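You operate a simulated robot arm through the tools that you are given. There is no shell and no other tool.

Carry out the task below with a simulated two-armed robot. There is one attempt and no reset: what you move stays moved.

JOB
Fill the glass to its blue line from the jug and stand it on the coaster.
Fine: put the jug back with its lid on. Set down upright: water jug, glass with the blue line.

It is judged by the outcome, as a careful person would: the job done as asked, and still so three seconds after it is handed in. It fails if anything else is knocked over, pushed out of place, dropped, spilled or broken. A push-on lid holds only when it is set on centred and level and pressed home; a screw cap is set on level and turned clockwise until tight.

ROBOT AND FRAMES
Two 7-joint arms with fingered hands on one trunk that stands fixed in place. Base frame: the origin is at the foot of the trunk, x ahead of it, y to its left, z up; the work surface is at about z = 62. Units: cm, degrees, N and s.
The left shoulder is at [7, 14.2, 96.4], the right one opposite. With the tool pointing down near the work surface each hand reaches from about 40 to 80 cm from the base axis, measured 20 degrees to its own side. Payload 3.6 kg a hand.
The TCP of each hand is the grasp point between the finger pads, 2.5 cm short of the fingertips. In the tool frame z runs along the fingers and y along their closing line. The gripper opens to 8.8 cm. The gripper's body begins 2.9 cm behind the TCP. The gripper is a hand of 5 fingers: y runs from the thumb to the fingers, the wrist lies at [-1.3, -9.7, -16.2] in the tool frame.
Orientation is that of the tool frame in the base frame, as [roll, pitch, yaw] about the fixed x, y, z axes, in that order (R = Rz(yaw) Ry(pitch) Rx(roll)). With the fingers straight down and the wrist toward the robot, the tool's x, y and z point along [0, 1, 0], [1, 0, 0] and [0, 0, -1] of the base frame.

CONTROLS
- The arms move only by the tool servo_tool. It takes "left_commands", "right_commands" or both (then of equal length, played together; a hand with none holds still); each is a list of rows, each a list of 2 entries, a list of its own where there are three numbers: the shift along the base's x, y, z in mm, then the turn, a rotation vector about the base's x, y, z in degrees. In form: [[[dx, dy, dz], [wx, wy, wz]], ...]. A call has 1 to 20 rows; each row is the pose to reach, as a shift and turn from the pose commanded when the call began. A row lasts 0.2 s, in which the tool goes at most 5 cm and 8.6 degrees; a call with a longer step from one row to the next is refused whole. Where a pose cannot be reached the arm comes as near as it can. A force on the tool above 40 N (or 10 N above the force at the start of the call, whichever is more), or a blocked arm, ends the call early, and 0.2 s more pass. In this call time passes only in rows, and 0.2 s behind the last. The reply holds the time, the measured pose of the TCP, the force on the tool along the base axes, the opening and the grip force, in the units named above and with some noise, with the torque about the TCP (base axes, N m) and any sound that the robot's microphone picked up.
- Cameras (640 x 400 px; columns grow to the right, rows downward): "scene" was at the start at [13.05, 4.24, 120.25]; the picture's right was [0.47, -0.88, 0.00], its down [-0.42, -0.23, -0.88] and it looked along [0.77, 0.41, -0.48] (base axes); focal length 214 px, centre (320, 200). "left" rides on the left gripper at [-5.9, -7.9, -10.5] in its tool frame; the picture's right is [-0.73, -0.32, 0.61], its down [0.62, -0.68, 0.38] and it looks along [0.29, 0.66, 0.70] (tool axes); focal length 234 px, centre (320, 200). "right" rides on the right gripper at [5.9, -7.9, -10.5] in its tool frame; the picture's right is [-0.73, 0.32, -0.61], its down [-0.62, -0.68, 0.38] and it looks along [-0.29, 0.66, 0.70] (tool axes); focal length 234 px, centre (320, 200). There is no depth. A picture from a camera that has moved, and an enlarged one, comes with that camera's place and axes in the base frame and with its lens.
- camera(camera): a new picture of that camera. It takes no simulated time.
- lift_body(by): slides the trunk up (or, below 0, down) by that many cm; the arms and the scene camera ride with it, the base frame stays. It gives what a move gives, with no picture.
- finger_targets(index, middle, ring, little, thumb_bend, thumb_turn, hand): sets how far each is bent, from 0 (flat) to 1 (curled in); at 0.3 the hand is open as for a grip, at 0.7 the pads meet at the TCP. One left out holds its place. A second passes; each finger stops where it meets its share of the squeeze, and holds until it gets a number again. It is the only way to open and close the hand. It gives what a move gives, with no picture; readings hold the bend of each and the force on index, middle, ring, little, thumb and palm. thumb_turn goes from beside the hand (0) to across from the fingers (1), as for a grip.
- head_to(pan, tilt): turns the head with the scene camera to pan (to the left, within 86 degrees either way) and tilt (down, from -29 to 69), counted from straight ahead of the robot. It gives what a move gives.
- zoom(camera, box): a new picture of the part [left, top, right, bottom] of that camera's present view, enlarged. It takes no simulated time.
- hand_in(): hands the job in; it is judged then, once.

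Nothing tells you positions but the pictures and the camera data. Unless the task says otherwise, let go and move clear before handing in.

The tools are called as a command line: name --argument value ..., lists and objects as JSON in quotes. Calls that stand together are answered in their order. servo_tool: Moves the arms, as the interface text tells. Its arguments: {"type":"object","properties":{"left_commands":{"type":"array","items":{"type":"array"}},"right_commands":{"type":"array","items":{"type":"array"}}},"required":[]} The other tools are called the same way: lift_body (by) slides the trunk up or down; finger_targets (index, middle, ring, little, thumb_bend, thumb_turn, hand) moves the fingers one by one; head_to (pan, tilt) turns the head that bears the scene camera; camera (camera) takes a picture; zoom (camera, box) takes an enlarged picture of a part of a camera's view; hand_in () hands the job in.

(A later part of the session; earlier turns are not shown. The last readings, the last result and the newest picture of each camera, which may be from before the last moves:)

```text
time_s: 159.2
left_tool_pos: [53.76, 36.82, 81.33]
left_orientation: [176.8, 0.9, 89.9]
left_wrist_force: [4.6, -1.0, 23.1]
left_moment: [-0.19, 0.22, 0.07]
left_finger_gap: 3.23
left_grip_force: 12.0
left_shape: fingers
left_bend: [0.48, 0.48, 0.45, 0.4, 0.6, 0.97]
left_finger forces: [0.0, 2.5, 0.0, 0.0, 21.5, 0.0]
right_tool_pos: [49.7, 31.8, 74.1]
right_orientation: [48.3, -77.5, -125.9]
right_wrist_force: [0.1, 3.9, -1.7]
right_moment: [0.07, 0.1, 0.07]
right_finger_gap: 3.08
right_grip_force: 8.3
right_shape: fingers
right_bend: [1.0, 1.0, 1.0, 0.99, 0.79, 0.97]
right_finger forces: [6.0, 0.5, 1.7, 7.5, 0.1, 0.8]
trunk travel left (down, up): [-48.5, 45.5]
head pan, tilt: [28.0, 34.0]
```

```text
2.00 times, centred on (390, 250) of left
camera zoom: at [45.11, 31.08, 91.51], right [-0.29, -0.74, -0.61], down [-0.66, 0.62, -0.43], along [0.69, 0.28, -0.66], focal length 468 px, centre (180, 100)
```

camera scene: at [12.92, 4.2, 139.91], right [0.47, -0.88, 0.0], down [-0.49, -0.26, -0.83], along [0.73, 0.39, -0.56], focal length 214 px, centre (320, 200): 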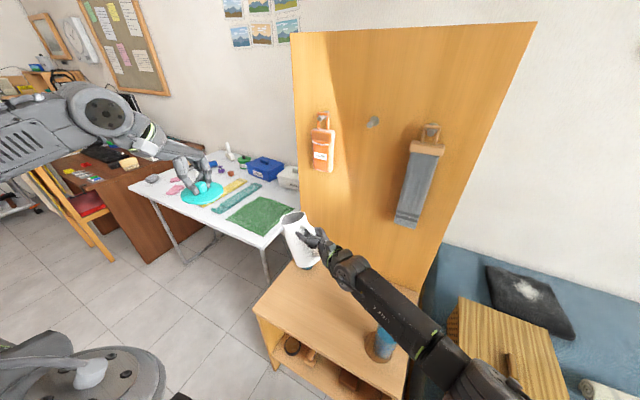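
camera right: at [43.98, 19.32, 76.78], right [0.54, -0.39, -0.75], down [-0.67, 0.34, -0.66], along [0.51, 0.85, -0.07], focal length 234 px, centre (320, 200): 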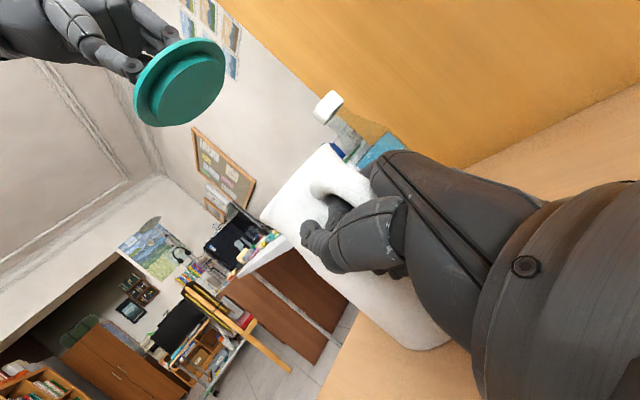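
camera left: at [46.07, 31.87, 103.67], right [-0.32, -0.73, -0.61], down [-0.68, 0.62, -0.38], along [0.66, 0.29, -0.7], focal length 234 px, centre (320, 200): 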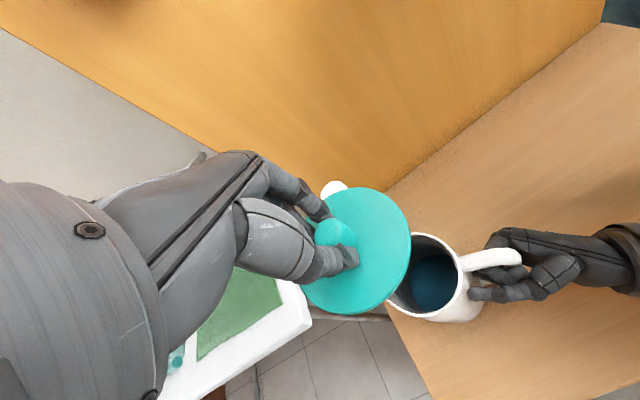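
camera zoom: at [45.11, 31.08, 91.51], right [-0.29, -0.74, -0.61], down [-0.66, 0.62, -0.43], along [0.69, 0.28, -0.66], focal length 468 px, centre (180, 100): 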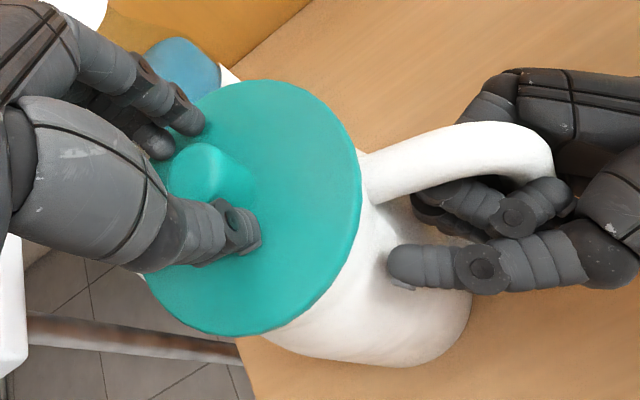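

The straightening thumb pushes on the lid's top. I'll raise the left hand straight up to free it.

servo_tool --left_commands '[[[0, 0, 5], [0, 0, 0]], [[0, 0, 10], [0, 0, 0]]]'

zoom --camera "right" --box '[210, 90, 350, 240]'

zoom --camera "scene" --box '[260, 180, 350, 290]'

```text
time_s: 159.8
left_tool_pos: [53.71, 37.01, 82.03]
left_orientation: [177.2, 1.0, 90.1]
left_wrist_force: [-0.2, 0.2, 0.5]
left_moment: [-0.01, 0.0, -0.03]
left_finger_gap: 4.57
left_grip_force: 0.0
left_shape: fingers
left_bend: [0.48, 0.48, 0.45, 0.4, 0.48, 0.97]
left_finger forces: [0.1, 0.0, 0.1, 0.1, 0.0, 0.0]
right_tool_pos: [49.85, 31.95, 73.84]
right_orientation: [48.1, -77.6, -125.7]
right_wrist_force: [0.1, -1.3, 4.9]
right_moment: [-0.22, -0.01, 0.02]
right_finger_gap: 3.07
right_grip_force: 7.3
right_shape: fingers
right_bend: [1.0, 1.0, 1.0, 0.99, 0.79, 0.97]
right_finger forces: [4.0, 0.3, 1.8, 7.1, 0.0, 1.6]
trunk travel left (down, up): [-48.5, 45.5]
head pan, tilt: [28.0, 34.0]
```

```text
2.67 times, centred on (280, 165) of right
camera zoom: at [43.93, 19.26, 76.74], right [0.54, -0.39, -0.74], down [-0.67, 0.34, -0.66], along [0.52, 0.85, -0.08], focal length 624 px, centre (427, 293)
```

zoom: 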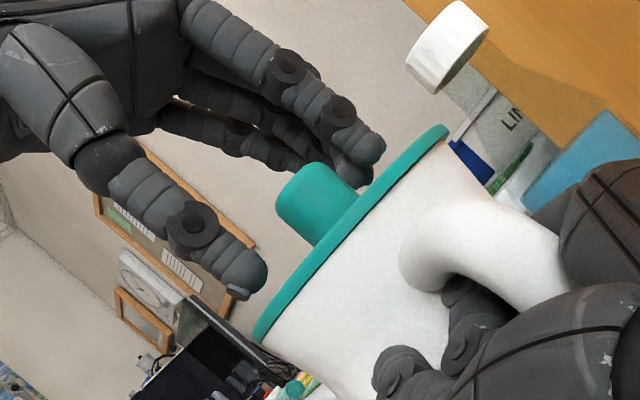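

```text
3.64 times, centred on (305, 235) of scene
camera zoom: at [12.78, 4.06, 117.91], right [0.47, -0.88, 0.0], down [-0.49, -0.26, -0.83], along [0.73, 0.39, -0.56], focal length 780 px, centre (374, 73)
```

zoom: 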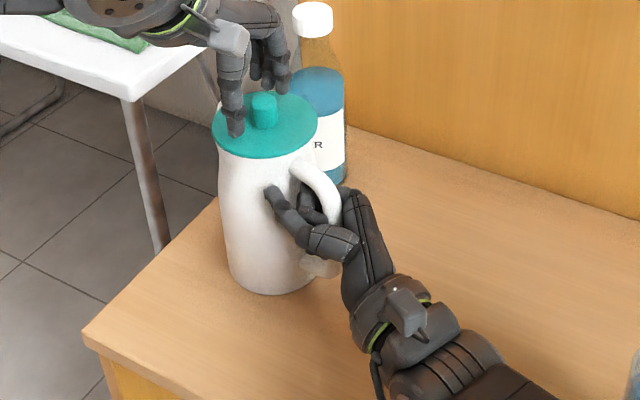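

The lid sits flush and level all round. I'll withdraw the left hand upward and away, then inspect.

servo_tool --left_commands '[[[0, 0, 20], [0, 0, 0]], [[0, 0, 50], [0, 0, 0]], [[0, 0, 90], [0, 0, 0]], [[-30, 20, 130], [0, 0, 0]], [[-65, 40, 150], [0, 0, 0]], [[-105, 60, 160], [0, 0, 0]], [[-145, 80, 160], [0, 0, 0]]]'

zoom --camera "right" --box '[190, 70, 370, 260]'

zoom --camera "scene" --box '[260, 180, 350, 290]'

zoom --camera "left" --box '[340, 80, 520, 240]'

```text
refused: row 4 steps farther than a row can; nothing moved
```

```text
2.11 times, centred on (280, 165) of right
camera zoom: at [43.93, 19.26, 76.74], right [0.54, -0.39, -0.74], down [-0.67, 0.34, -0.66], along [0.52, 0.85, -0.08], focal length 493 px, centre (404, 274)
```

zoom: 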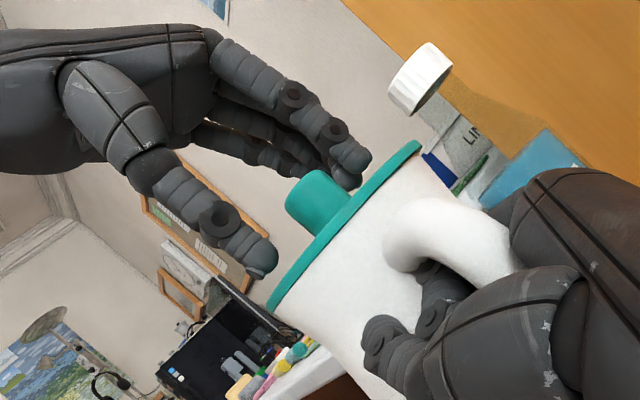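

```text
3.64 times, centred on (305, 235) of scene
camera zoom: at [12.78, 4.06, 117.91], right [0.47, -0.88, 0.0], down [-0.49, -0.26, -0.83], along [0.73, 0.39, -0.56], focal length 780 px, centre (374, 73)
```

zoom: 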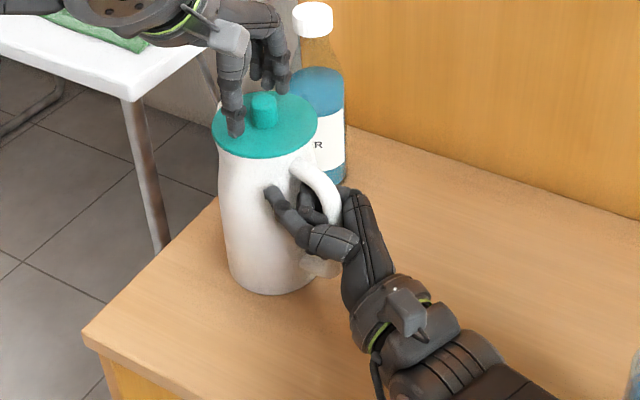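

```text
2.50 times, centred on (430, 160) of left
camera zoom: at [45.18, 31.18, 92.3], right [-0.29, -0.74, -0.61], down [-0.66, 0.62, -0.43], along [0.69, 0.28, -0.67], focal length 585 px, centre (45, 300)
```

zoom: 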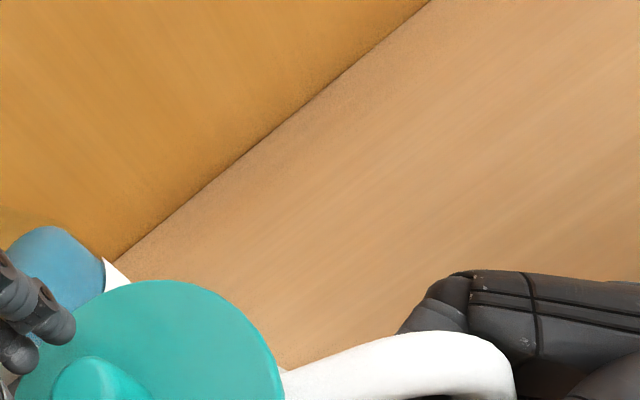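

servo_tool --left_commands '[[[0, 0, 20], [0, 0, 0]], [[0, 0, 50], [0, 0, 0]], [[0, 0, 85], [0, 0, 0]], [[-25, 15, 115], [0, 0, 0]], [[-55, 30, 140], [0, 0, 0]], [[-95, 50, 150], [0, 0, 0]]]'

zoom --camera "scene" --box '[260, 180, 350, 290]'

camera --camera "left"

```text
time_s: 161.2
left_tool_pos: [44.1, 42.12, 97.15]
left_orientation: [177.1, 1.0, 89.8]
left_wrist_force: [0.0, 0.4, 0.7]
left_moment: [0.0, 0.02, 0.0]
left_finger_gap: 4.58
left_grip_force: 0.1
left_shape: fingers
left_bend: [0.48, 0.48, 0.45, 0.4, 0.48, 0.97]
left_finger forces: [0.0, 0.0, 0.0, 0.0, 0.0, 0.0]
right_tool_pos: [49.77, 32.08, 73.92]
right_orientation: [48.3, -77.6, -125.9]
right_wrist_force: [0.5, -0.8, 3.8]
right_moment: [-0.19, 0.07, -0.02]
right_finger_gap: 3.1
right_grip_force: 7.3
right_shape: fingers
right_bend: [1.0, 1.0, 1.0, 0.99, 0.79, 0.97]
right_finger forces: [4.4, 0.3, 1.9, 7.1, 0.1, 1.7]
trunk travel left (down, up): [-48.5, 45.5]
head pan, tilt: [28.0, 34.0]
```

```text
3.64 times, centred on (305, 235) of scene
camera zoom: at [12.74, 4.2, 117.94], right [0.47, -0.88, 0.0], down [-0.49, -0.26, -0.83], along [0.73, 0.39, -0.56], focal length 780 px, centre (374, 73)
```

zoom: 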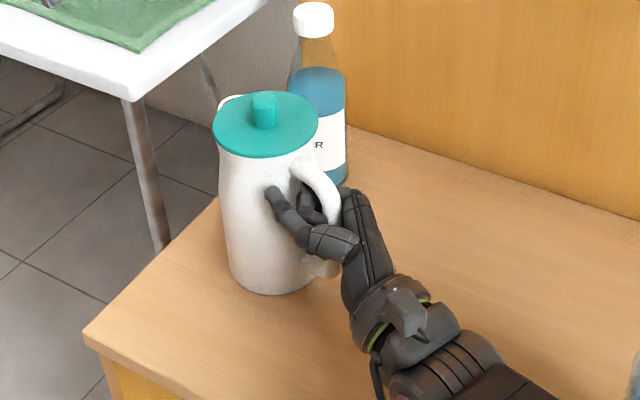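

```text
taken
camera left: at [35.53, 36.41, 107.42], right [-0.29, -0.74, -0.61], down [-0.66, 0.62, -0.43], along [0.69, 0.28, -0.67], focal length 234 px, centre (320, 200)
```

left: 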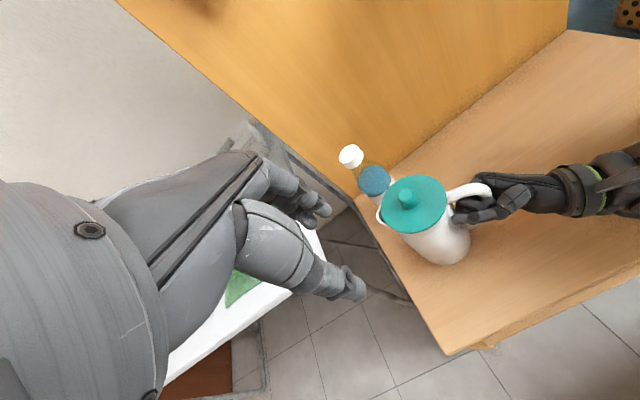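

The lid is on. Opening the right fist could push the jug at handle height, so I'll steady the jug by pressing lightly on the knob from above with the left fist. I'll form the fist and move it above the knob.

finger_targets --hand "left" --index 1.0 --middle 1.0 --ring 1.0 --little 1.0 --thumb_bend 0.9

servo_tool --left_commands '[[[20, -15, 0], [0.5, 1.2, 0]], [[45, -30, 0], [1, 2.5, 0]], [[70, -45, -15], [1, 2.5, 0]], [[87, -57, -35], [1, 2.5, 0]]]'

camera --camera "right"

zoom --camera "scene" --box '[250, 150, 350, 270]'

camera --camera "left"

```text
time_s: 162.2
left_tool_pos: [44.16, 42.07, 97.11]
left_orientation: [176.9, 1.0, 90.0]
left_wrist_force: [-0.1, 0.3, -0.1]
left_moment: [0.01, 0.0, 0.01]
left_finger_gap: 0.01
left_grip_force: 0.0
left_shape: fingers
left_bend: [0.79, 1.0, 1.0, 1.0, 0.79, 0.94]
left_finger forces: [0.1, 0.1, 0.0, 0.0, 0.0, 0.0]
right_tool_pos: [49.78, 32.05, 73.84]
right_orientation: [47.6, -77.5, -125.3]
right_wrist_force: [-0.5, 0.2, 3.7]
right_moment: [-0.13, 0.04, -0.02]
right_finger_gap: 3.08
right_grip_force: 7.5
right_shape: fingers
right_bend: [1.0, 1.0, 1.0, 0.99, 0.79, 0.97]
right_finger forces: [4.1, 0.4, 1.9, 7.1, 0.1, 1.5]
trunk travel left (down, up): [-48.5, 45.5]
head pan, tilt: [28.0, 34.0]
```

```text
time_s: 163.2
left_tool_pos: [52.95, 36.31, 93.58]
left_orientation: [179.6, 0.1, 89.9]
left_wrist_force: [0.1, 0.1, -0.5]
left_moment: [0.01, 0.01, 0.02]
left_finger_gap: 0.0
left_grip_force: 0.0
left_shape: fingers
left_bend: [0.8, 1.0, 1.0, 1.0, 0.8, 0.94]
left_finger forces: [0.0, 0.0, 0.0, 0.0, 0.0, 0.1]
right_tool_pos: [49.92, 31.96, 73.87]
right_orientation: [48.1, -77.5, -125.7]
right_wrist_force: [-1.8, -0.8, 3.4]
right_moment: [-0.15, 0.05, -0.01]
right_finger_gap: 3.08
right_grip_force: 7.0
right_shape: fingers
right_bend: [1.0, 1.0, 1.0, 0.99, 0.79, 0.97]
right_finger forces: [4.1, 0.3, 1.7, 7.1, 0.1, 1.5]
trunk travel left (down, up): [-48.5, 45.5]
head pan, tilt: [28.0, 34.0]
```

```text
taken
camera right: at [43.95, 19.28, 76.74], right [0.54, -0.39, -0.74], down [-0.67, 0.34, -0.66], along [0.52, 0.85, -0.08], focal length 234 px, centre (320, 200)
```

right: 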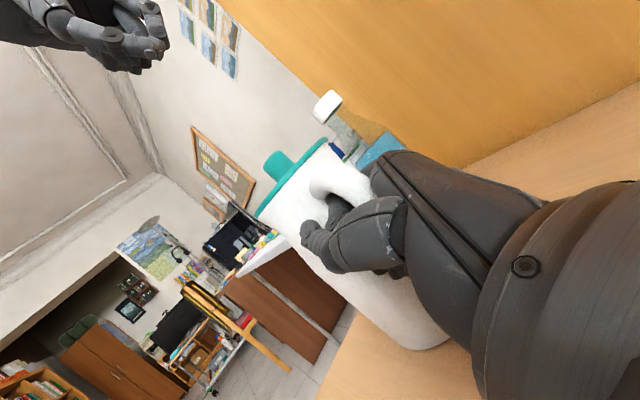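

```text
3.33 times, centred on (300, 210) of scene
camera zoom: at [12.84, 4.07, 117.93], right [0.47, -0.88, 0.0], down [-0.49, -0.26, -0.83], along [0.73, 0.39, -0.56], focal length 715 px, centre (387, 167)
```

zoom: 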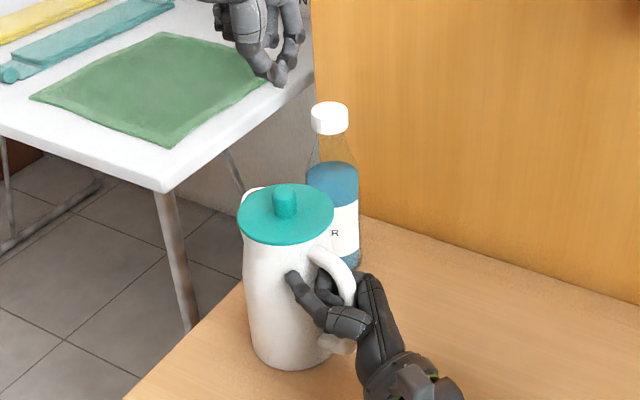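

```text
taken
camera left: at [44.85, 30.3, 104.16], right [-0.32, -0.73, -0.61], down [-0.68, 0.62, -0.39], along [0.66, 0.29, -0.69], focal length 234 px, centre (320, 200)
```

left: 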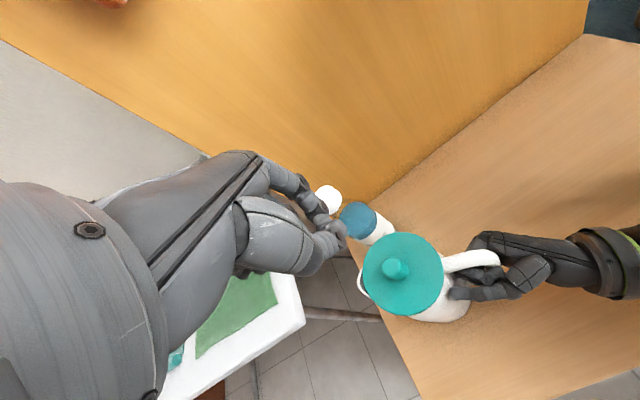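

servo_tool --left_commands '[[[4, 2, -20], [0, 0, 0]], [[8, 4, -45], [0, 0, 0]], [[8, 4, -75], [0, 0, 0]]]'

zoom --camera "right" --box '[170, 50, 370, 250]'

zoom --camera "left" --box '[280, 150, 500, 350]'

zoom --camera "scene" --box '[260, 170, 330, 250]'

```text
time_s: 164.0
left_tool_pos: [53.77, 36.66, 85.93]
left_orientation: [179.5, 0.0, 89.8]
left_wrist_force: [0.3, 0.2, 0.7]
left_moment: [-0.01, -0.01, -0.03]
left_finger_gap: 0.0
left_grip_force: 0.0
left_shape: fingers
left_bend: [0.8, 1.0, 1.0, 1.0, 0.8, 0.94]
left_finger forces: [0.0, 0.0, 0.0, 0.0, 0.0, 0.0]
right_tool_pos: [49.83, 32.01, 73.84]
right_orientation: [48.1, -77.6, -125.7]
right_wrist_force: [-1.3, 0.1, 3.0]
right_moment: [-0.16, 0.02, 0.02]
right_finger_gap: 3.1
right_grip_force: 7.5
right_shape: fingers
right_bend: [1.0, 1.0, 1.0, 0.99, 0.79, 0.97]
right_finger forces: [4.0, 0.4, 1.8, 7.0, 0.0, 1.6]
trunk travel left (down, up): [-48.5, 45.5]
head pan, tilt: [28.0, 34.0]
```

```text
2.00 times, centred on (270, 150) of right
camera zoom: at [43.94, 19.3, 76.74], right [0.54, -0.39, -0.74], down [-0.67, 0.34, -0.66], along [0.52, 0.85, -0.08], focal length 468 px, centre (420, 300)
```

zoom: 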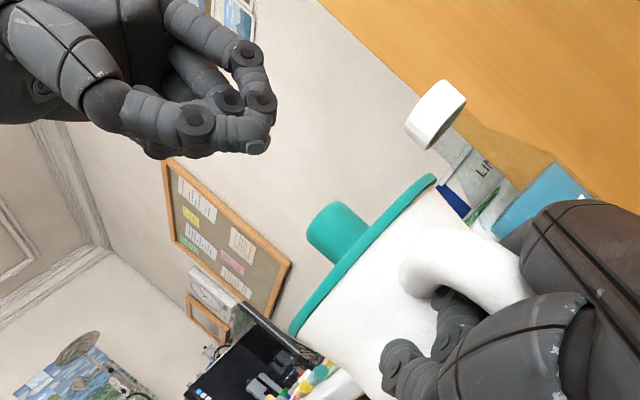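

```text
2.00 times, centred on (390, 250) of left
camera zoom: at [45.62, 30.71, 96.57], right [-0.32, -0.73, -0.61], down [-0.68, 0.62, -0.39], along [0.66, 0.29, -0.69], focal length 468 px, centre (180, 100)
```

zoom: 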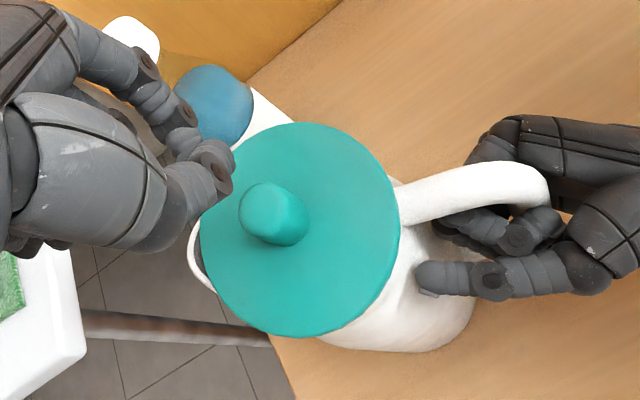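

```text
5.00 times, centred on (295, 210) of scene
camera zoom: at [12.82, 4.1, 117.93], right [0.47, -0.88, 0.0], down [-0.49, -0.26, -0.83], along [0.73, 0.39, -0.56], focal length 1072 px, centre (445, 150)
```

zoom: 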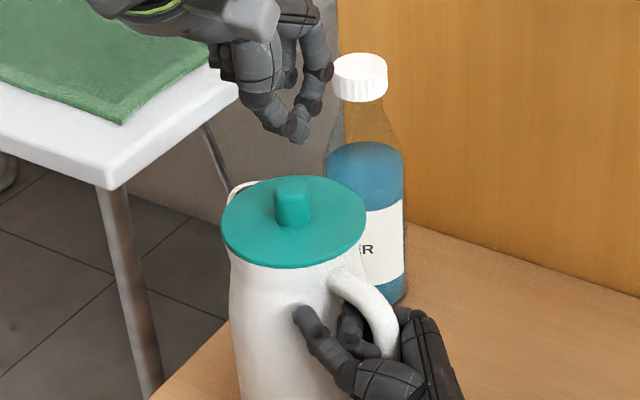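

servo_tool --left_commands '[[[-6, 6, 0], [0, 0, 0]], [[-6, 7, -20], [0, 0, 0]], [[-6, 7, -30], [0, 0, 0]]]'

zoom --camera "right" --box '[170, 50, 370, 250]'

zoom --camera "scene" --box '[260, 170, 330, 250]'

```text
time_s: 164.8
left_tool_pos: [53.18, 37.45, 83.14]
left_orientation: [179.6, 0.0, 90.0]
left_wrist_force: [-0.6, -0.6, 0.4]
left_moment: [0.0, -0.01, -0.01]
left_finger_gap: 0.0
left_grip_force: 0.1
left_shape: fingers
left_bend: [0.8, 1.0, 1.0, 1.0, 0.8, 0.94]
left_finger forces: [0.1, 0.0, 0.0, 0.0, 0.1, 0.0]
right_tool_pos: [49.93, 31.84, 73.93]
right_orientation: [48.0, -77.6, -125.5]
right_wrist_force: [-0.3, -1.1, 3.0]
right_moment: [-0.15, 0.03, -0.01]
right_finger_gap: 3.08
right_grip_force: 7.9
right_shape: fingers
right_bend: [1.0, 1.0, 1.0, 0.99, 0.79, 0.97]
right_finger forces: [4.0, 0.3, 1.8, 7.0, 0.0, 1.6]
trunk travel left (down, up): [-48.5, 45.5]
head pan, tilt: [28.0, 34.0]
```

```text
2.00 times, centred on (270, 150) of right
camera zoom: at [43.93, 19.3, 76.74], right [0.54, -0.39, -0.74], down [-0.67, 0.34, -0.66], along [0.52, 0.85, -0.08], focal length 468 px, centre (420, 300)
```

zoom: 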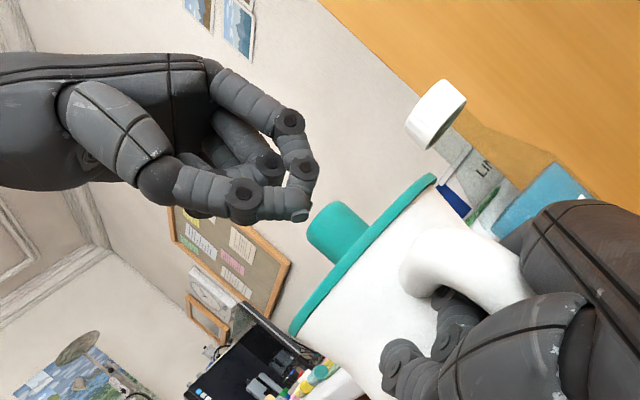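

```text
5.00 times, centred on (295, 210) of scene
camera zoom: at [12.81, 4.11, 117.93], right [0.47, -0.88, 0.0], down [-0.49, -0.26, -0.83], along [0.73, 0.39, -0.56], focal length 1072 px, centre (445, 150)
```

zoom: 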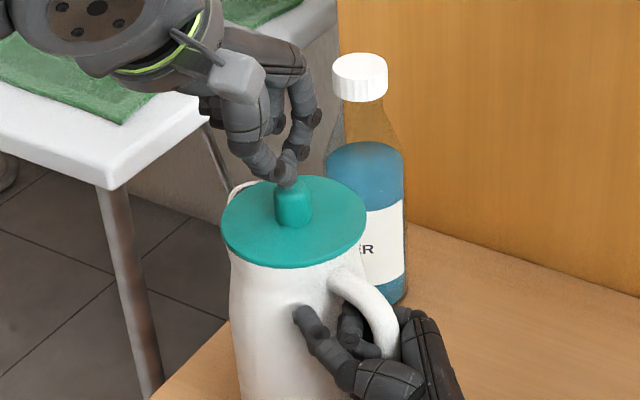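

The presser is right over the knob. I'll lower until it presses with about 10–15 N.

servo_tool --left_commands '[[[2, -1, -3], [0, 0, 0]], [[2, -1, -6], [0, 0, 0]]]'

servo_tool --left_commands '[[[0, 0, -3], [0, 0, 0]]]'

zoom --camera "right" --box '[170, 50, 370, 250]'

```text
time_s: 165.4
left_tool_pos: [53.34, 37.25, 82.55]
left_orientation: [179.5, -0.1, 90.1]
left_wrist_force: [-2.0, 0.3, 6.2]
left_moment: [-0.05, -0.01, 0.0]
left_finger_gap: 0.0
left_grip_force: 0.0
left_shape: fingers
left_bend: [0.81, 1.0, 1.0, 1.0, 0.81, 0.94]
left_finger forces: [0.1, 0.0, 0.0, 0.0, 0.0, 0.0]
right_tool_pos: [49.84, 32.0, 73.93]
right_orientation: [48.1, -77.6, -125.6]
right_wrist_force: [1.5, 1.5, 1.9]
right_moment: [-0.06, 0.06, 0.06]
right_finger_gap: 3.08
right_grip_force: 7.6
right_shape: fingers
right_bend: [1.0, 1.0, 1.0, 0.99, 0.79, 0.97]
right_finger forces: [5.2, 0.1, 1.7, 7.2, 0.0, 1.3]
trunk travel left (down, up): [-48.5, 45.5]
head pan, tilt: [28.0, 34.0]
```

```text
time_s: 165.8
left_tool_pos: [53.41, 37.32, 82.07]
left_orientation: [179.7, -0.1, 90.0]
left_wrist_force: [-0.6, 0.9, 0.3]
left_moment: [0.0, -0.03, -0.01]
left_finger_gap: 0.12
left_grip_force: 0.0
left_shape: fingers
left_bend: [0.85, 1.0, 1.0, 1.0, 0.86, 0.93]
left_finger forces: [0.0, 0.1, 0.0, 0.0, 0.1, 0.1]
right_tool_pos: [49.69, 32.13, 73.78]
right_orientation: [48.2, -77.6, -125.8]
right_wrist_force: [-0.4, -0.7, 3.9]
right_moment: [-0.16, 0.04, -0.06]
right_finger_gap: 3.08
right_grip_force: 7.7
right_shape: fingers
right_bend: [1.0, 1.0, 1.0, 0.99, 0.79, 0.97]
right_finger forces: [4.2, 0.3, 1.8, 7.0, 0.0, 1.4]
trunk travel left (down, up): [-48.5, 45.5]
head pan, tilt: [28.0, 34.0]
```

```text
2.00 times, centred on (270, 150) of right
camera zoom: at [43.94, 19.3, 76.74], right [0.54, -0.39, -0.74], down [-0.67, 0.34, -0.66], along [0.52, 0.85, -0.08], focal length 468 px, centre (420, 300)
```

zoom: 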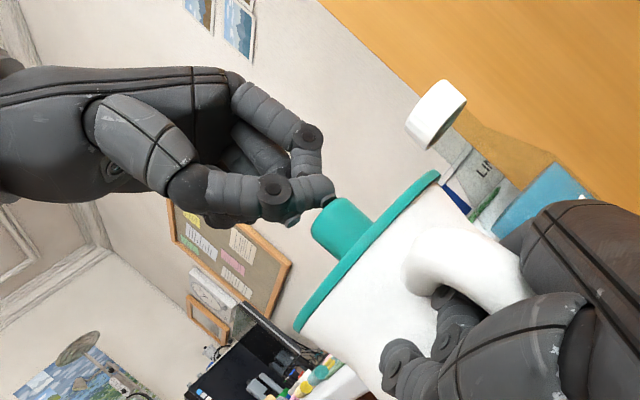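

servo_tool --left_commands '[[[0, 0, -3], [0, 0, 0]], [[0, 0, -6], [0, 0, 0]]]'

zoom --camera "right" --box '[170, 50, 370, 250]'

zoom --camera "scene" --box '[260, 170, 330, 250]'

```text
time_s: 166.4
left_tool_pos: [53.16, 37.32, 81.72]
left_orientation: [179.3, 0.0, 89.9]
left_wrist_force: [-3.6, 1.5, 13.6]
left_moment: [-0.17, -0.18, 0.01]
left_finger_gap: 0.27
left_grip_force: 12.1
left_shape: fingers
left_bend: [0.87, 1.0, 1.0, 1.0, 0.91, 0.92]
left_finger forces: [0.1, 0.1, 0.1, 0.0, 24.2, 0.1]
right_tool_pos: [49.75, 32.0, 73.76]
right_orientation: [48.6, -77.5, -126.1]
right_wrist_force: [1.9, 2.7, -0.2]
right_moment: [0.02, 0.1, 0.1]
right_finger_gap: 3.06
right_grip_force: 8.1
right_shape: fingers
right_bend: [1.0, 1.0, 1.0, 0.99, 0.79, 0.97]
right_finger forces: [6.5, 0.2, 1.5, 7.0, 0.1, 1.0]
trunk travel left (down, up): [-48.5, 45.5]
head pan, tilt: [28.0, 34.0]
```

```text
2.00 times, centred on (270, 150) of right
camera zoom: at [43.84, 19.3, 76.8], right [0.54, -0.39, -0.74], down [-0.67, 0.34, -0.66], along [0.52, 0.85, -0.08], focal length 468 px, centre (420, 300)
```

zoom: 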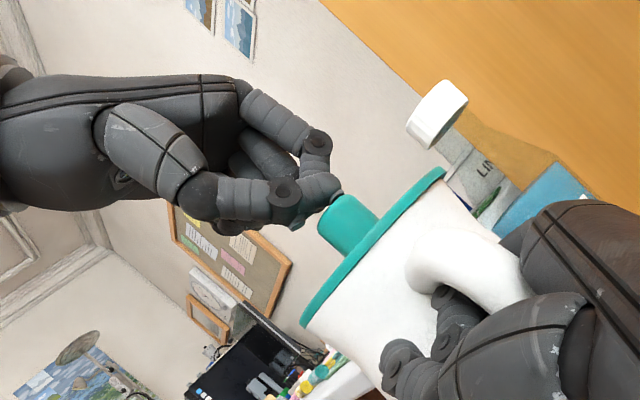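

```text
5.00 times, centred on (295, 210) of scene
camera zoom: at [12.66, 4.09, 117.96], right [0.47, -0.88, 0.0], down [-0.49, -0.26, -0.83], along [0.73, 0.39, -0.56], focal length 1072 px, centre (445, 150)
```

zoom: 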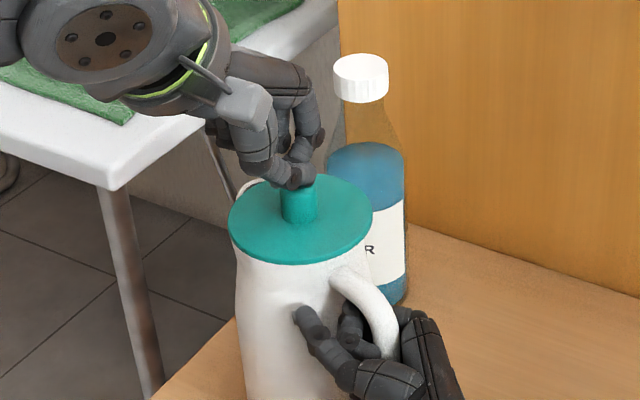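

servo_tool --left_commands '[[[-2, 1, 0], [0, 0, 0]], [[-3, 1, 0], [0, 0, 0]]]'

zoom --camera "scene" --box '[260, 170, 330, 250]'

```text
time_s: 167.0
left_tool_pos: [53.05, 37.35, 81.71]
left_orientation: [179.6, 0.0, 90.0]
left_wrist_force: [-0.6, -1.6, 7.8]
left_moment: [-0.11, -0.17, -0.01]
left_finger_gap: 0.35
left_grip_force: 9.6
left_shape: fingers
left_bend: [0.87, 1.0, 1.0, 1.0, 0.91, 0.92]
left_finger forces: [0.1, 0.0, 0.1, 0.0, 19.0, 0.0]
right_tool_pos: [49.74, 32.06, 73.96]
right_orientation: [48.5, -77.5, -126.0]
right_wrist_force: [0.9, 2.6, 0.2]
right_moment: [-0.03, 0.1, 0.04]
right_finger_gap: 3.07
right_grip_force: 8.1
right_shape: fingers
right_bend: [1.0, 1.0, 1.0, 0.99, 0.79, 0.97]
right_finger forces: [5.6, 0.4, 1.9, 7.0, 0.0, 1.0]
trunk travel left (down, up): [-48.5, 45.5]
head pan, tilt: [28.0, 34.0]
```

```text
5.00 times, centred on (295, 210) of scene
camera zoom: at [12.72, 4.07, 117.94], right [0.47, -0.88, 0.0], down [-0.49, -0.26, -0.83], along [0.73, 0.39, -0.56], focal length 1072 px, centre (445, 150)
```

zoom: 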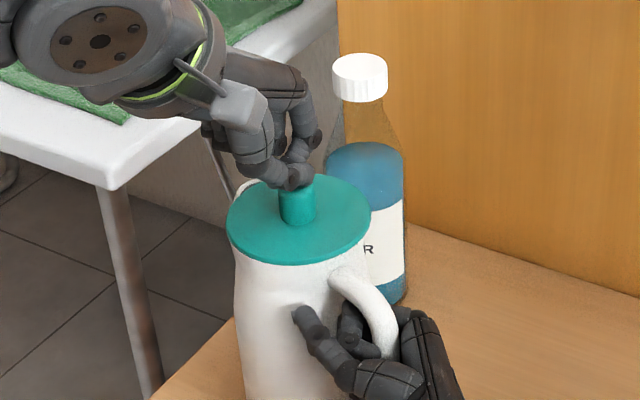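

The left hand now presses straight down with about 8 N. I'll begin opening the right hand: thumb first, then the fingers gradually.

finger_targets --hand "right" --thumb_bend 0.45 --index 0.92 --middle 0.92 --ring 0.92 --little 0.92

finger_targets --hand "right" --index 0.85 --middle 0.85 --ring 0.85 --little 0.85

zoom --camera "scene" --box '[260, 180, 350, 290]'

zoom --camera "right" --box '[170, 50, 430, 350]'

```text
time_s: 168.0
left_tool_pos: [52.98, 37.34, 81.61]
left_orientation: [179.5, -0.1, 89.9]
left_wrist_force: [-0.4, -0.2, 9.2]
left_moment: [-0.1, -0.17, -0.05]
left_finger_gap: 0.32
left_grip_force: 9.1
left_shape: fingers
left_bend: [0.87, 1.0, 1.0, 1.0, 0.91, 0.92]
left_finger forces: [0.1, 0.0, 0.1, 0.1, 19.7, 0.0]
right_tool_pos: [49.69, 31.99, 73.71]
right_orientation: [48.6, -77.5, -126.3]
right_wrist_force: [2.3, 1.9, 0.4]
right_moment: [-0.01, -0.01, 0.1]
right_finger_gap: 3.11
right_grip_force: 1.5
right_shape: fingers
right_bend: [0.92, 0.92, 0.92, 0.92, 0.45, 0.97]
right_finger forces: [2.2, 0.1, 0.0, 0.0, 0.0, 0.2]
trunk travel left (down, up): [-48.5, 45.5]
head pan, tilt: [28.0, 34.0]
```

```text
time_s: 169.0
left_tool_pos: [53.11, 37.28, 81.57]
left_orientation: [179.4, -0.1, 90.0]
left_wrist_force: [0.4, 2.5, 6.6]
left_moment: [-0.04, -0.13, 0.1]
left_finger_gap: 0.36
left_grip_force: 0.1
left_shape: fingers
left_bend: [0.87, 1.0, 1.0, 1.0, 0.91, 0.92]
left_finger forces: [0.0, 0.1, 0.0, 0.1, 0.0, 0.0]
right_tool_pos: [49.68, 32.0, 73.9]
right_orientation: [48.4, -77.5, -126.1]
right_wrist_force: [-2.9, -4.1, 1.9]
right_moment: [-0.14, 0.12, -0.04]
right_finger_gap: 1.89
right_grip_force: 5.6
right_shape: fingers
right_bend: [0.85, 0.85, 0.85, 0.85, 0.45, 0.97]
right_finger forces: [2.6, 3.0, 4.7, 0.0, 0.1, 0.1]
trunk travel left (down, up): [-48.5, 45.5]
head pan, tilt: [28.0, 34.0]
```

```text
3.64 times, centred on (305, 235) of scene
camera zoom: at [12.72, 4.03, 117.94], right [0.47, -0.88, 0.0], down [-0.49, -0.26, -0.83], along [0.73, 0.39, -0.56], focal length 780 px, centre (374, 73)
```

zoom: 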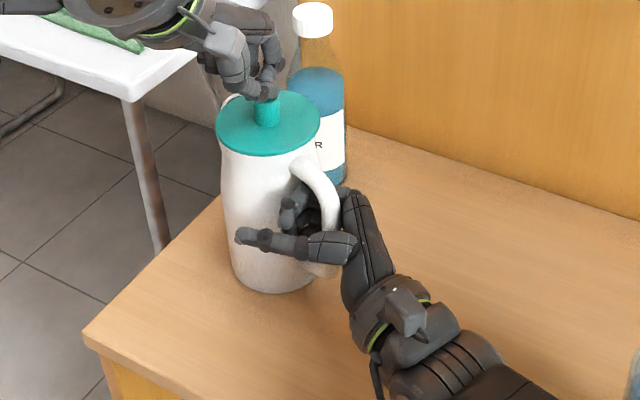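

```text
1.33 times, centred on (300, 200) of right
camera zoom: at [43.88, 19.25, 76.78], right [0.54, -0.39, -0.74], down [-0.67, 0.34, -0.66], along [0.52, 0.85, -0.08], focal length 312 px, centre (347, 200)
```

zoom: 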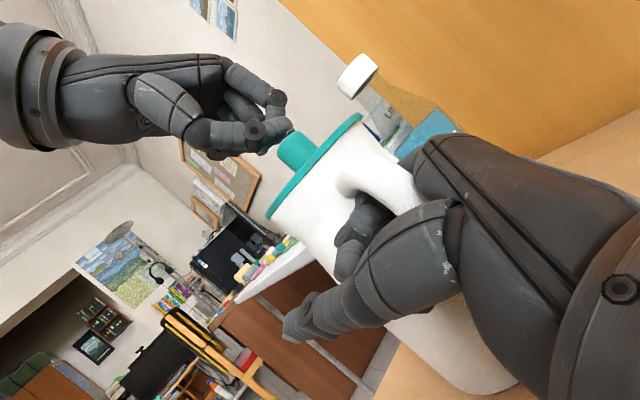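

servo_tool --right_commands '[[[1, -4, 0], [0, 0, 0]], [[1, -7, 0], [0, 0, 0]]]'

finger_targets --hand "right" --index 0.78 --middle 0.78 --ring 0.78 --little 0.78 --thumb_bend 0.3

zoom --camera "scene" --box '[260, 180, 350, 290]'

zoom --camera "right" --box '[170, 50, 430, 350]'

```text
time_s: 169.6
left_tool_pos: [53.01, 37.41, 81.54]
left_orientation: [179.6, 0.0, 90.0]
left_wrist_force: [-1.5, -0.8, 9.7]
left_moment: [-0.17, -0.18, -0.05]
left_finger_gap: 0.37
left_grip_force: 9.3
left_shape: fingers
left_bend: [0.87, 1.0, 1.0, 1.0, 0.91, 0.92]
left_finger forces: [0.1, 0.1, 0.1, 0.1, 18.8, 0.1]
right_tool_pos: [49.82, 31.38, 73.98]
right_orientation: [48.7, -77.5, -126.2]
right_wrist_force: [4.0, 5.5, -0.5]
right_moment: [-0.07, 0.04, 0.23]
right_finger_gap: 1.87
right_grip_force: 2.9
right_shape: fingers
right_bend: [0.85, 0.85, 0.85, 0.85, 0.45, 0.97]
right_finger forces: [5.3, 0.1, 0.0, 0.0, 0.0, 0.0]
trunk travel left (down, up): [-48.5, 45.5]
head pan, tilt: [28.0, 34.0]
```

```text
time_s: 170.6
left_tool_pos: [53.11, 37.37, 81.63]
left_orientation: [179.6, 0.0, 90.0]
left_wrist_force: [-1.9, -2.5, 10.4]
left_moment: [-0.15, -0.16, -0.04]
left_finger_gap: 0.36
left_grip_force: 9.6
left_shape: fingers
left_bend: [0.88, 1.0, 1.0, 1.0, 0.91, 0.92]
left_finger forces: [0.1, 0.1, 0.0, 0.0, 18.9, 0.1]
right_tool_pos: [49.91, 31.33, 73.79]
right_orientation: [48.4, -77.4, -126.0]
right_wrist_force: [3.6, 3.9, 0.8]
right_moment: [-0.02, 0.06, 0.17]
right_finger_gap: 2.97
right_grip_force: 2.5
right_shape: fingers
right_bend: [0.78, 0.78, 0.78, 0.78, 0.3, 0.97]
right_finger forces: [4.2, 0.0, 0.0, 0.0, 0.1, 0.1]
trunk travel left (down, up): [-48.5, 45.5]
head pan, tilt: [28.0, 34.0]
```

```text
3.64 times, centred on (305, 235) of scene
camera zoom: at [12.74, 4.08, 117.94], right [0.47, -0.88, 0.0], down [-0.49, -0.26, -0.83], along [0.73, 0.39, -0.56], focal length 780 px, centre (374, 73)
```

zoom: 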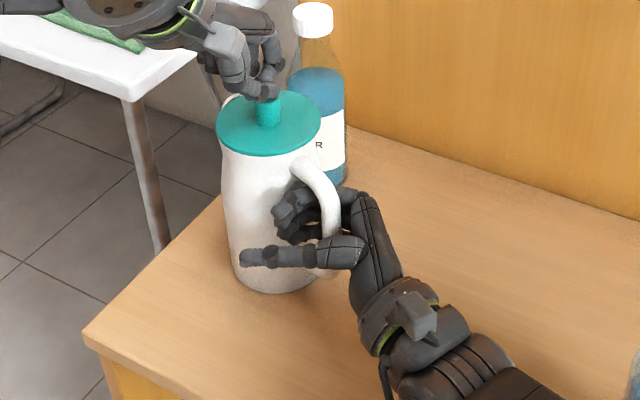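

```text
1.33 times, centred on (300, 200) of right
camera zoom: at [43.95, 18.59, 76.77], right [0.54, -0.39, -0.74], down [-0.67, 0.34, -0.66], along [0.52, 0.85, -0.08], focal length 312 px, centre (347, 200)
```

zoom: 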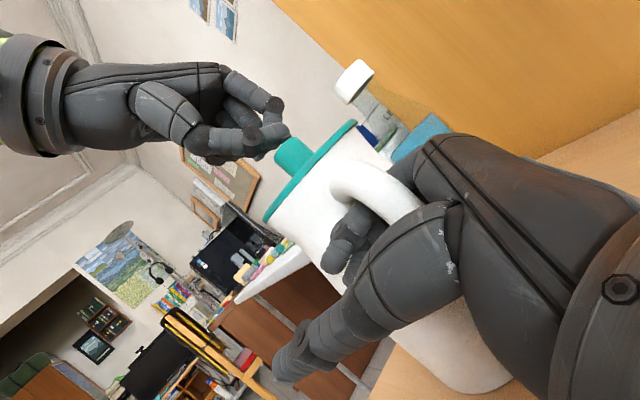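

servo_tool --right_commands '[[[2, 3, 0], [0, 0, 0]]]'

finger_targets --hand "right" --index 0.7 --middle 0.7 --ring 0.7 --little 0.7

finger_targets --hand "right" --index 0.6 --middle 0.6 --ring 0.6 --little 0.6

zoom --camera "scene" --box '[260, 180, 350, 290]'

zoom --camera "right" --box '[170, 50, 430, 350]'

```text
time_s: 171.0
left_tool_pos: [53.05, 37.31, 81.65]
left_orientation: [179.5, -0.1, 90.1]
left_wrist_force: [-0.7, 1.7, 8.8]
left_moment: [-0.07, -0.17, 0.04]
left_finger_gap: 0.35
left_grip_force: 9.4
left_shape: fingers
left_bend: [0.88, 1.0, 1.0, 1.0, 0.91, 0.92]
left_finger forces: [0.0, 0.1, 0.0, 0.1, 18.1, 0.1]
right_tool_pos: [50.21, 31.49, 73.88]
right_orientation: [47.4, -77.6, -125.1]
right_wrist_force: [-0.1, -2.6, 0.1]
right_moment: [-0.04, 0.01, -0.05]
right_finger_gap: 2.83
right_grip_force: 0.4
right_shape: fingers
right_bend: [0.78, 0.78, 0.78, 0.78, 0.3, 0.97]
right_finger forces: [0.0, 0.0, 2.2, 0.0, 0.0, 0.1]
trunk travel left (down, up): [-48.5, 45.5]
head pan, tilt: [28.0, 34.0]
```

```text
time_s: 172.0
left_tool_pos: [53.08, 37.23, 81.67]
left_orientation: [179.5, 0.0, 90.0]
left_wrist_force: [1.6, 1.1, 4.7]
left_moment: [-0.05, -0.13, 0.03]
left_finger_gap: 0.35
left_grip_force: 0.1
left_shape: fingers
left_bend: [0.88, 1.0, 1.0, 1.0, 0.9, 0.92]
left_finger forces: [0.0, 0.0, 0.0, 0.1, 0.0, 0.0]
right_tool_pos: [50.09, 31.5, 73.91]
right_orientation: [48.6, -77.5, -126.1]
right_wrist_force: [-5.5, -1.0, 0.6]
right_moment: [-0.02, 0.12, 0.15]
right_finger_gap: 4.22
right_grip_force: 4.9
right_shape: fingers
right_bend: [0.69, 0.71, 0.71, 0.7, 0.3, 0.97]
right_finger forces: [2.1, 2.8, 4.7, 0.0, 0.1, 0.0]
trunk travel left (down, up): [-48.5, 45.5]
head pan, tilt: [28.0, 34.0]
```

```text
time_s: 173.0
left_tool_pos: [52.99, 37.47, 81.61]
left_orientation: [179.5, -0.1, 90.0]
left_wrist_force: [1.5, 0.3, 7.2]
left_moment: [-0.08, -0.11, 0.03]
left_finger_gap: 0.38
left_grip_force: 0.1
left_shape: fingers
left_bend: [0.88, 1.0, 1.0, 1.0, 0.9, 0.92]
left_finger forces: [0.0, 0.0, 0.0, 0.0, 0.0, 0.0]
right_tool_pos: [50.04, 31.74, 73.88]
right_orientation: [48.0, -77.6, -125.6]
right_wrist_force: [-4.8, -1.3, -1.3]
right_moment: [-0.09, 0.13, 0.1]
right_finger_gap: 5.35
right_grip_force: 5.8
right_shape: fingers
right_bend: [0.59, 0.64, 0.66, 0.6, 0.3, 0.97]
right_finger forces: [3.8, 3.1, 4.6, 0.3, 0.0, 0.0]
trunk travel left (down, up): [-48.5, 45.5]
head pan, tilt: [28.0, 34.0]
```

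```text
3.64 times, centred on (305, 235) of scene
camera zoom: at [12.73, 4.06, 117.94], right [0.47, -0.88, 0.0], down [-0.49, -0.26, -0.83], along [0.73, 0.39, -0.56], focal length 780 px, centre (374, 73)
```

zoom: 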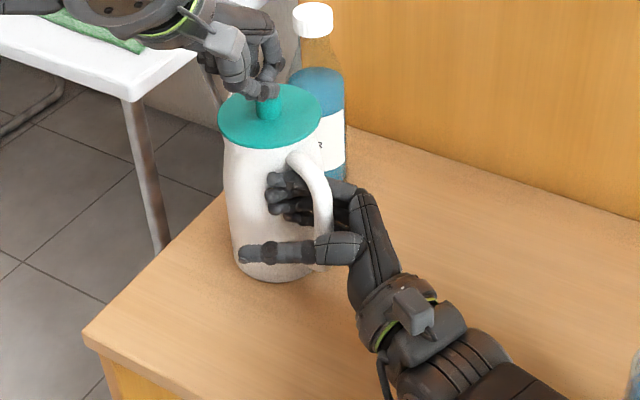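

```text
1.33 times, centred on (300, 200) of right
camera zoom: at [44.2, 18.88, 76.81], right [0.54, -0.39, -0.74], down [-0.67, 0.34, -0.66], along [0.52, 0.85, -0.08], focal length 312 px, centre (347, 200)
```

zoom: 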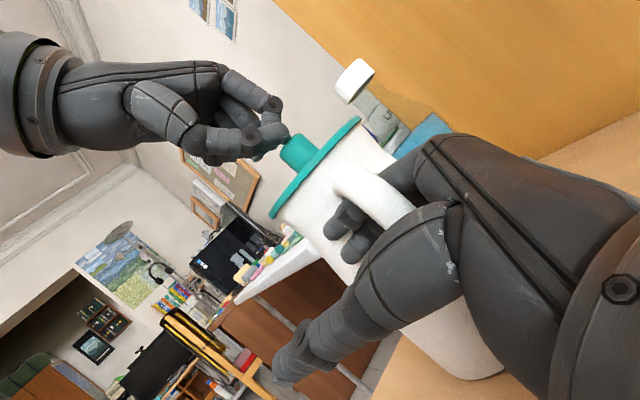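

servo_tool --right_commands '[[[1, -4, 0], [0, 0, 0]], [[2, -8, 0], [0, 0, 0]], [[2, -12, 0], [0, 0, 0]]]'

finger_targets --hand "right" --index 0.5 --middle 0.5 --ring 0.5 --little 0.5

zoom --camera "scene" --box '[260, 180, 350, 290]'

zoom --camera "right" --box '[170, 50, 430, 350]'

```text
time_s: 173.8
left_tool_pos: [53.09, 37.29, 81.6]
left_orientation: [179.5, 0.0, 90.0]
left_wrist_force: [-2.3, -1.8, 8.1]
left_moment: [-0.12, -0.16, -0.03]
left_finger_gap: 0.39
left_grip_force: 9.1
left_shape: fingers
left_bend: [0.88, 1.0, 1.0, 1.0, 0.9, 0.92]
left_finger forces: [0.0, 0.0, 0.1, 0.0, 18.4, 0.0]
right_tool_pos: [50.28, 30.56, 73.91]
right_orientation: [48.3, -77.6, -125.9]
right_wrist_force: [1.3, 3.7, -2.4]
right_moment: [-0.07, 0.05, 0.11]
right_finger_gap: 5.3
right_grip_force: 2.7
right_shape: fingers
right_bend: [0.59, 0.6, 0.6, 0.6, 0.3, 0.97]
right_finger forces: [4.9, 0.1, 0.0, 0.2, 0.0, 0.0]
trunk travel left (down, up): [-48.5, 45.5]
head pan, tilt: [28.0, 34.0]
```

```text
time_s: 174.8
left_tool_pos: [52.99, 37.38, 81.54]
left_orientation: [179.5, 0.1, 90.0]
left_wrist_force: [1.3, 0.9, 5.9]
left_moment: [-0.1, -0.14, 0.04]
left_finger_gap: 0.42
left_grip_force: 0.1
left_shape: fingers
left_bend: [0.88, 1.0, 1.0, 1.0, 0.91, 0.92]
left_finger forces: [0.0, 0.0, 0.0, 0.0, 0.1, 0.0]
right_tool_pos: [50.36, 30.44, 73.8]
right_orientation: [48.4, -77.7, -126.0]
right_wrist_force: [-2.7, -2.2, -4.9]
right_moment: [-0.13, 0.18, 0.14]
right_finger_gap: 6.04
right_grip_force: 6.8
right_shape: fingers
right_bend: [0.52, 0.51, 0.54, 0.51, 0.3, 0.97]
right_finger forces: [7.6, 0.8, 2.8, 0.8, 0.1, 0.0]
trunk travel left (down, up): [-48.5, 45.5]
head pan, tilt: [28.0, 34.0]
```

```text
3.64 times, centred on (305, 235) of scene
camera zoom: at [12.8, 4.09, 117.93], right [0.47, -0.88, 0.0], down [-0.49, -0.26, -0.83], along [0.73, 0.39, -0.56], focal length 780 px, centre (374, 73)
```

zoom: 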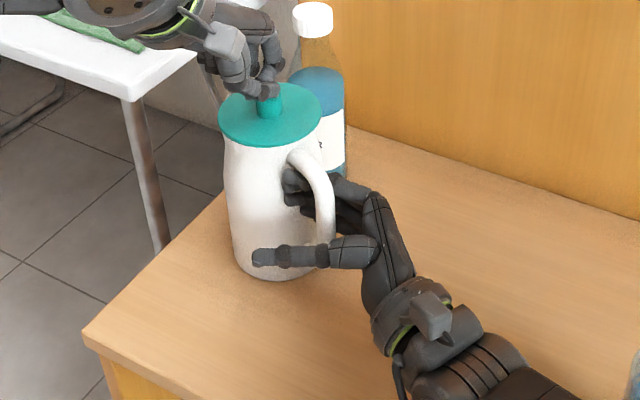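

```text
1.33 times, centred on (300, 200) of right
camera zoom: at [44.42, 17.76, 76.79], right [0.54, -0.39, -0.74], down [-0.67, 0.34, -0.66], along [0.52, 0.85, -0.08], focal length 312 px, centre (347, 200)
```

zoom: 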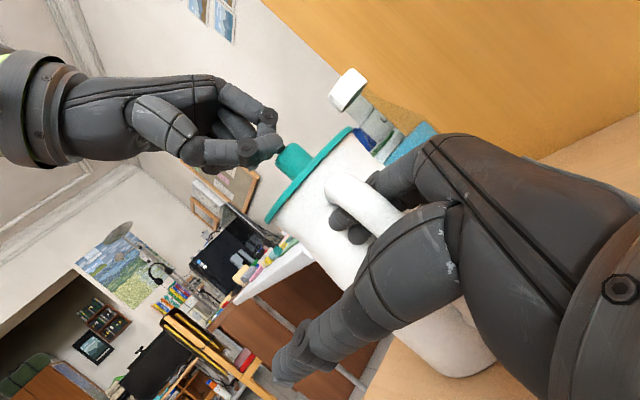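

servo_tool --right_commands '[[[0, -2, -4], [0, 0, 0]], [[0, -4, -6], [0, 0, 0]]]'

finger_targets --hand "right" --index 0.42 --middle 0.42 --ring 0.42 --little 0.42

zoom --camera "scene" --box '[260, 180, 350, 290]'

zoom --camera "right" --box '[170, 50, 430, 350]'

```text
time_s: 175.4
left_tool_pos: [53.02, 37.28, 81.62]
left_orientation: [179.5, 0.1, 90.1]
left_wrist_force: [0.3, 0.0, 6.9]
left_moment: [-0.07, -0.09, -0.01]
left_finger_gap: 0.4
left_grip_force: 0.0
left_shape: fingers
left_bend: [0.88, 1.0, 1.0, 1.0, 0.9, 0.92]
left_finger forces: [0.0, 0.1, 0.0, 0.0, 0.1, 0.1]
right_tool_pos: [50.34, 29.92, 73.42]
right_orientation: [47.9, -77.5, -125.5]
right_wrist_force: [0.7, 0.1, 1.3]
right_moment: [0.0, 0.01, -0.01]
right_finger_gap: 6.38
right_grip_force: 1.3
right_shape: fingers
right_bend: [0.5, 0.5, 0.52, 0.5, 0.3, 0.97]
right_finger forces: [0.9, 0.2, 1.4, 0.0, 0.0, 0.1]
trunk travel left (down, up): [-48.5, 45.5]
head pan, tilt: [28.0, 34.0]
```

```text
time_s: 176.4
left_tool_pos: [53.26, 37.29, 81.54]
left_orientation: [179.5, 0.1, 90.0]
left_wrist_force: [1.6, 1.2, 5.0]
left_moment: [-0.05, -0.11, 0.03]
left_finger_gap: 0.4
left_grip_force: 0.0
left_shape: fingers
left_bend: [0.88, 1.0, 1.0, 1.0, 0.9, 0.92]
left_finger forces: [0.0, 0.0, 0.0, 0.0, 0.0, 0.0]
right_tool_pos: [50.35, 30.06, 73.31]
right_orientation: [47.9, -77.6, -125.6]
right_wrist_force: [-2.7, -2.2, 0.0]
right_moment: [-0.01, 0.09, 0.07]
right_finger_gap: 7.28
right_grip_force: 3.7
right_shape: fingers
right_bend: [0.41, 0.44, 0.47, 0.42, 0.3, 0.97]
right_finger forces: [1.5, 1.5, 3.8, 0.1, 0.1, 0.1]
trunk travel left (down, up): [-48.5, 45.5]
head pan, tilt: [28.0, 34.0]
```

```text
3.64 times, centred on (305, 235) of scene
camera zoom: at [12.75, 4.05, 117.94], right [0.47, -0.88, 0.0], down [-0.49, -0.26, -0.83], along [0.73, 0.39, -0.56], focal length 780 px, centre (374, 73)
```

zoom: 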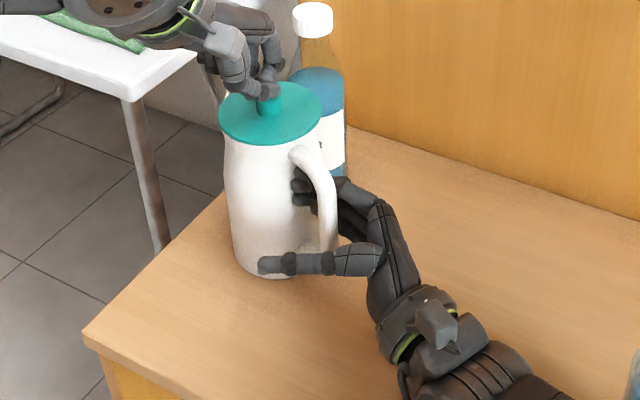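

```text
1.33 times, centred on (300, 200) of right
camera zoom: at [44.41, 17.29, 76.19], right [0.54, -0.39, -0.74], down [-0.67, 0.34, -0.66], along [0.52, 0.85, -0.08], focal length 312 px, centre (347, 200)
```

zoom: 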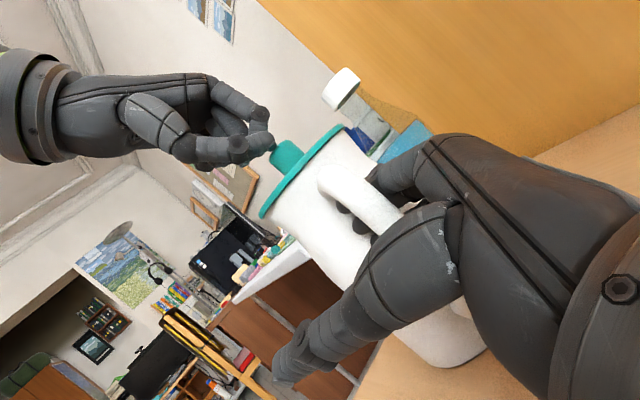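

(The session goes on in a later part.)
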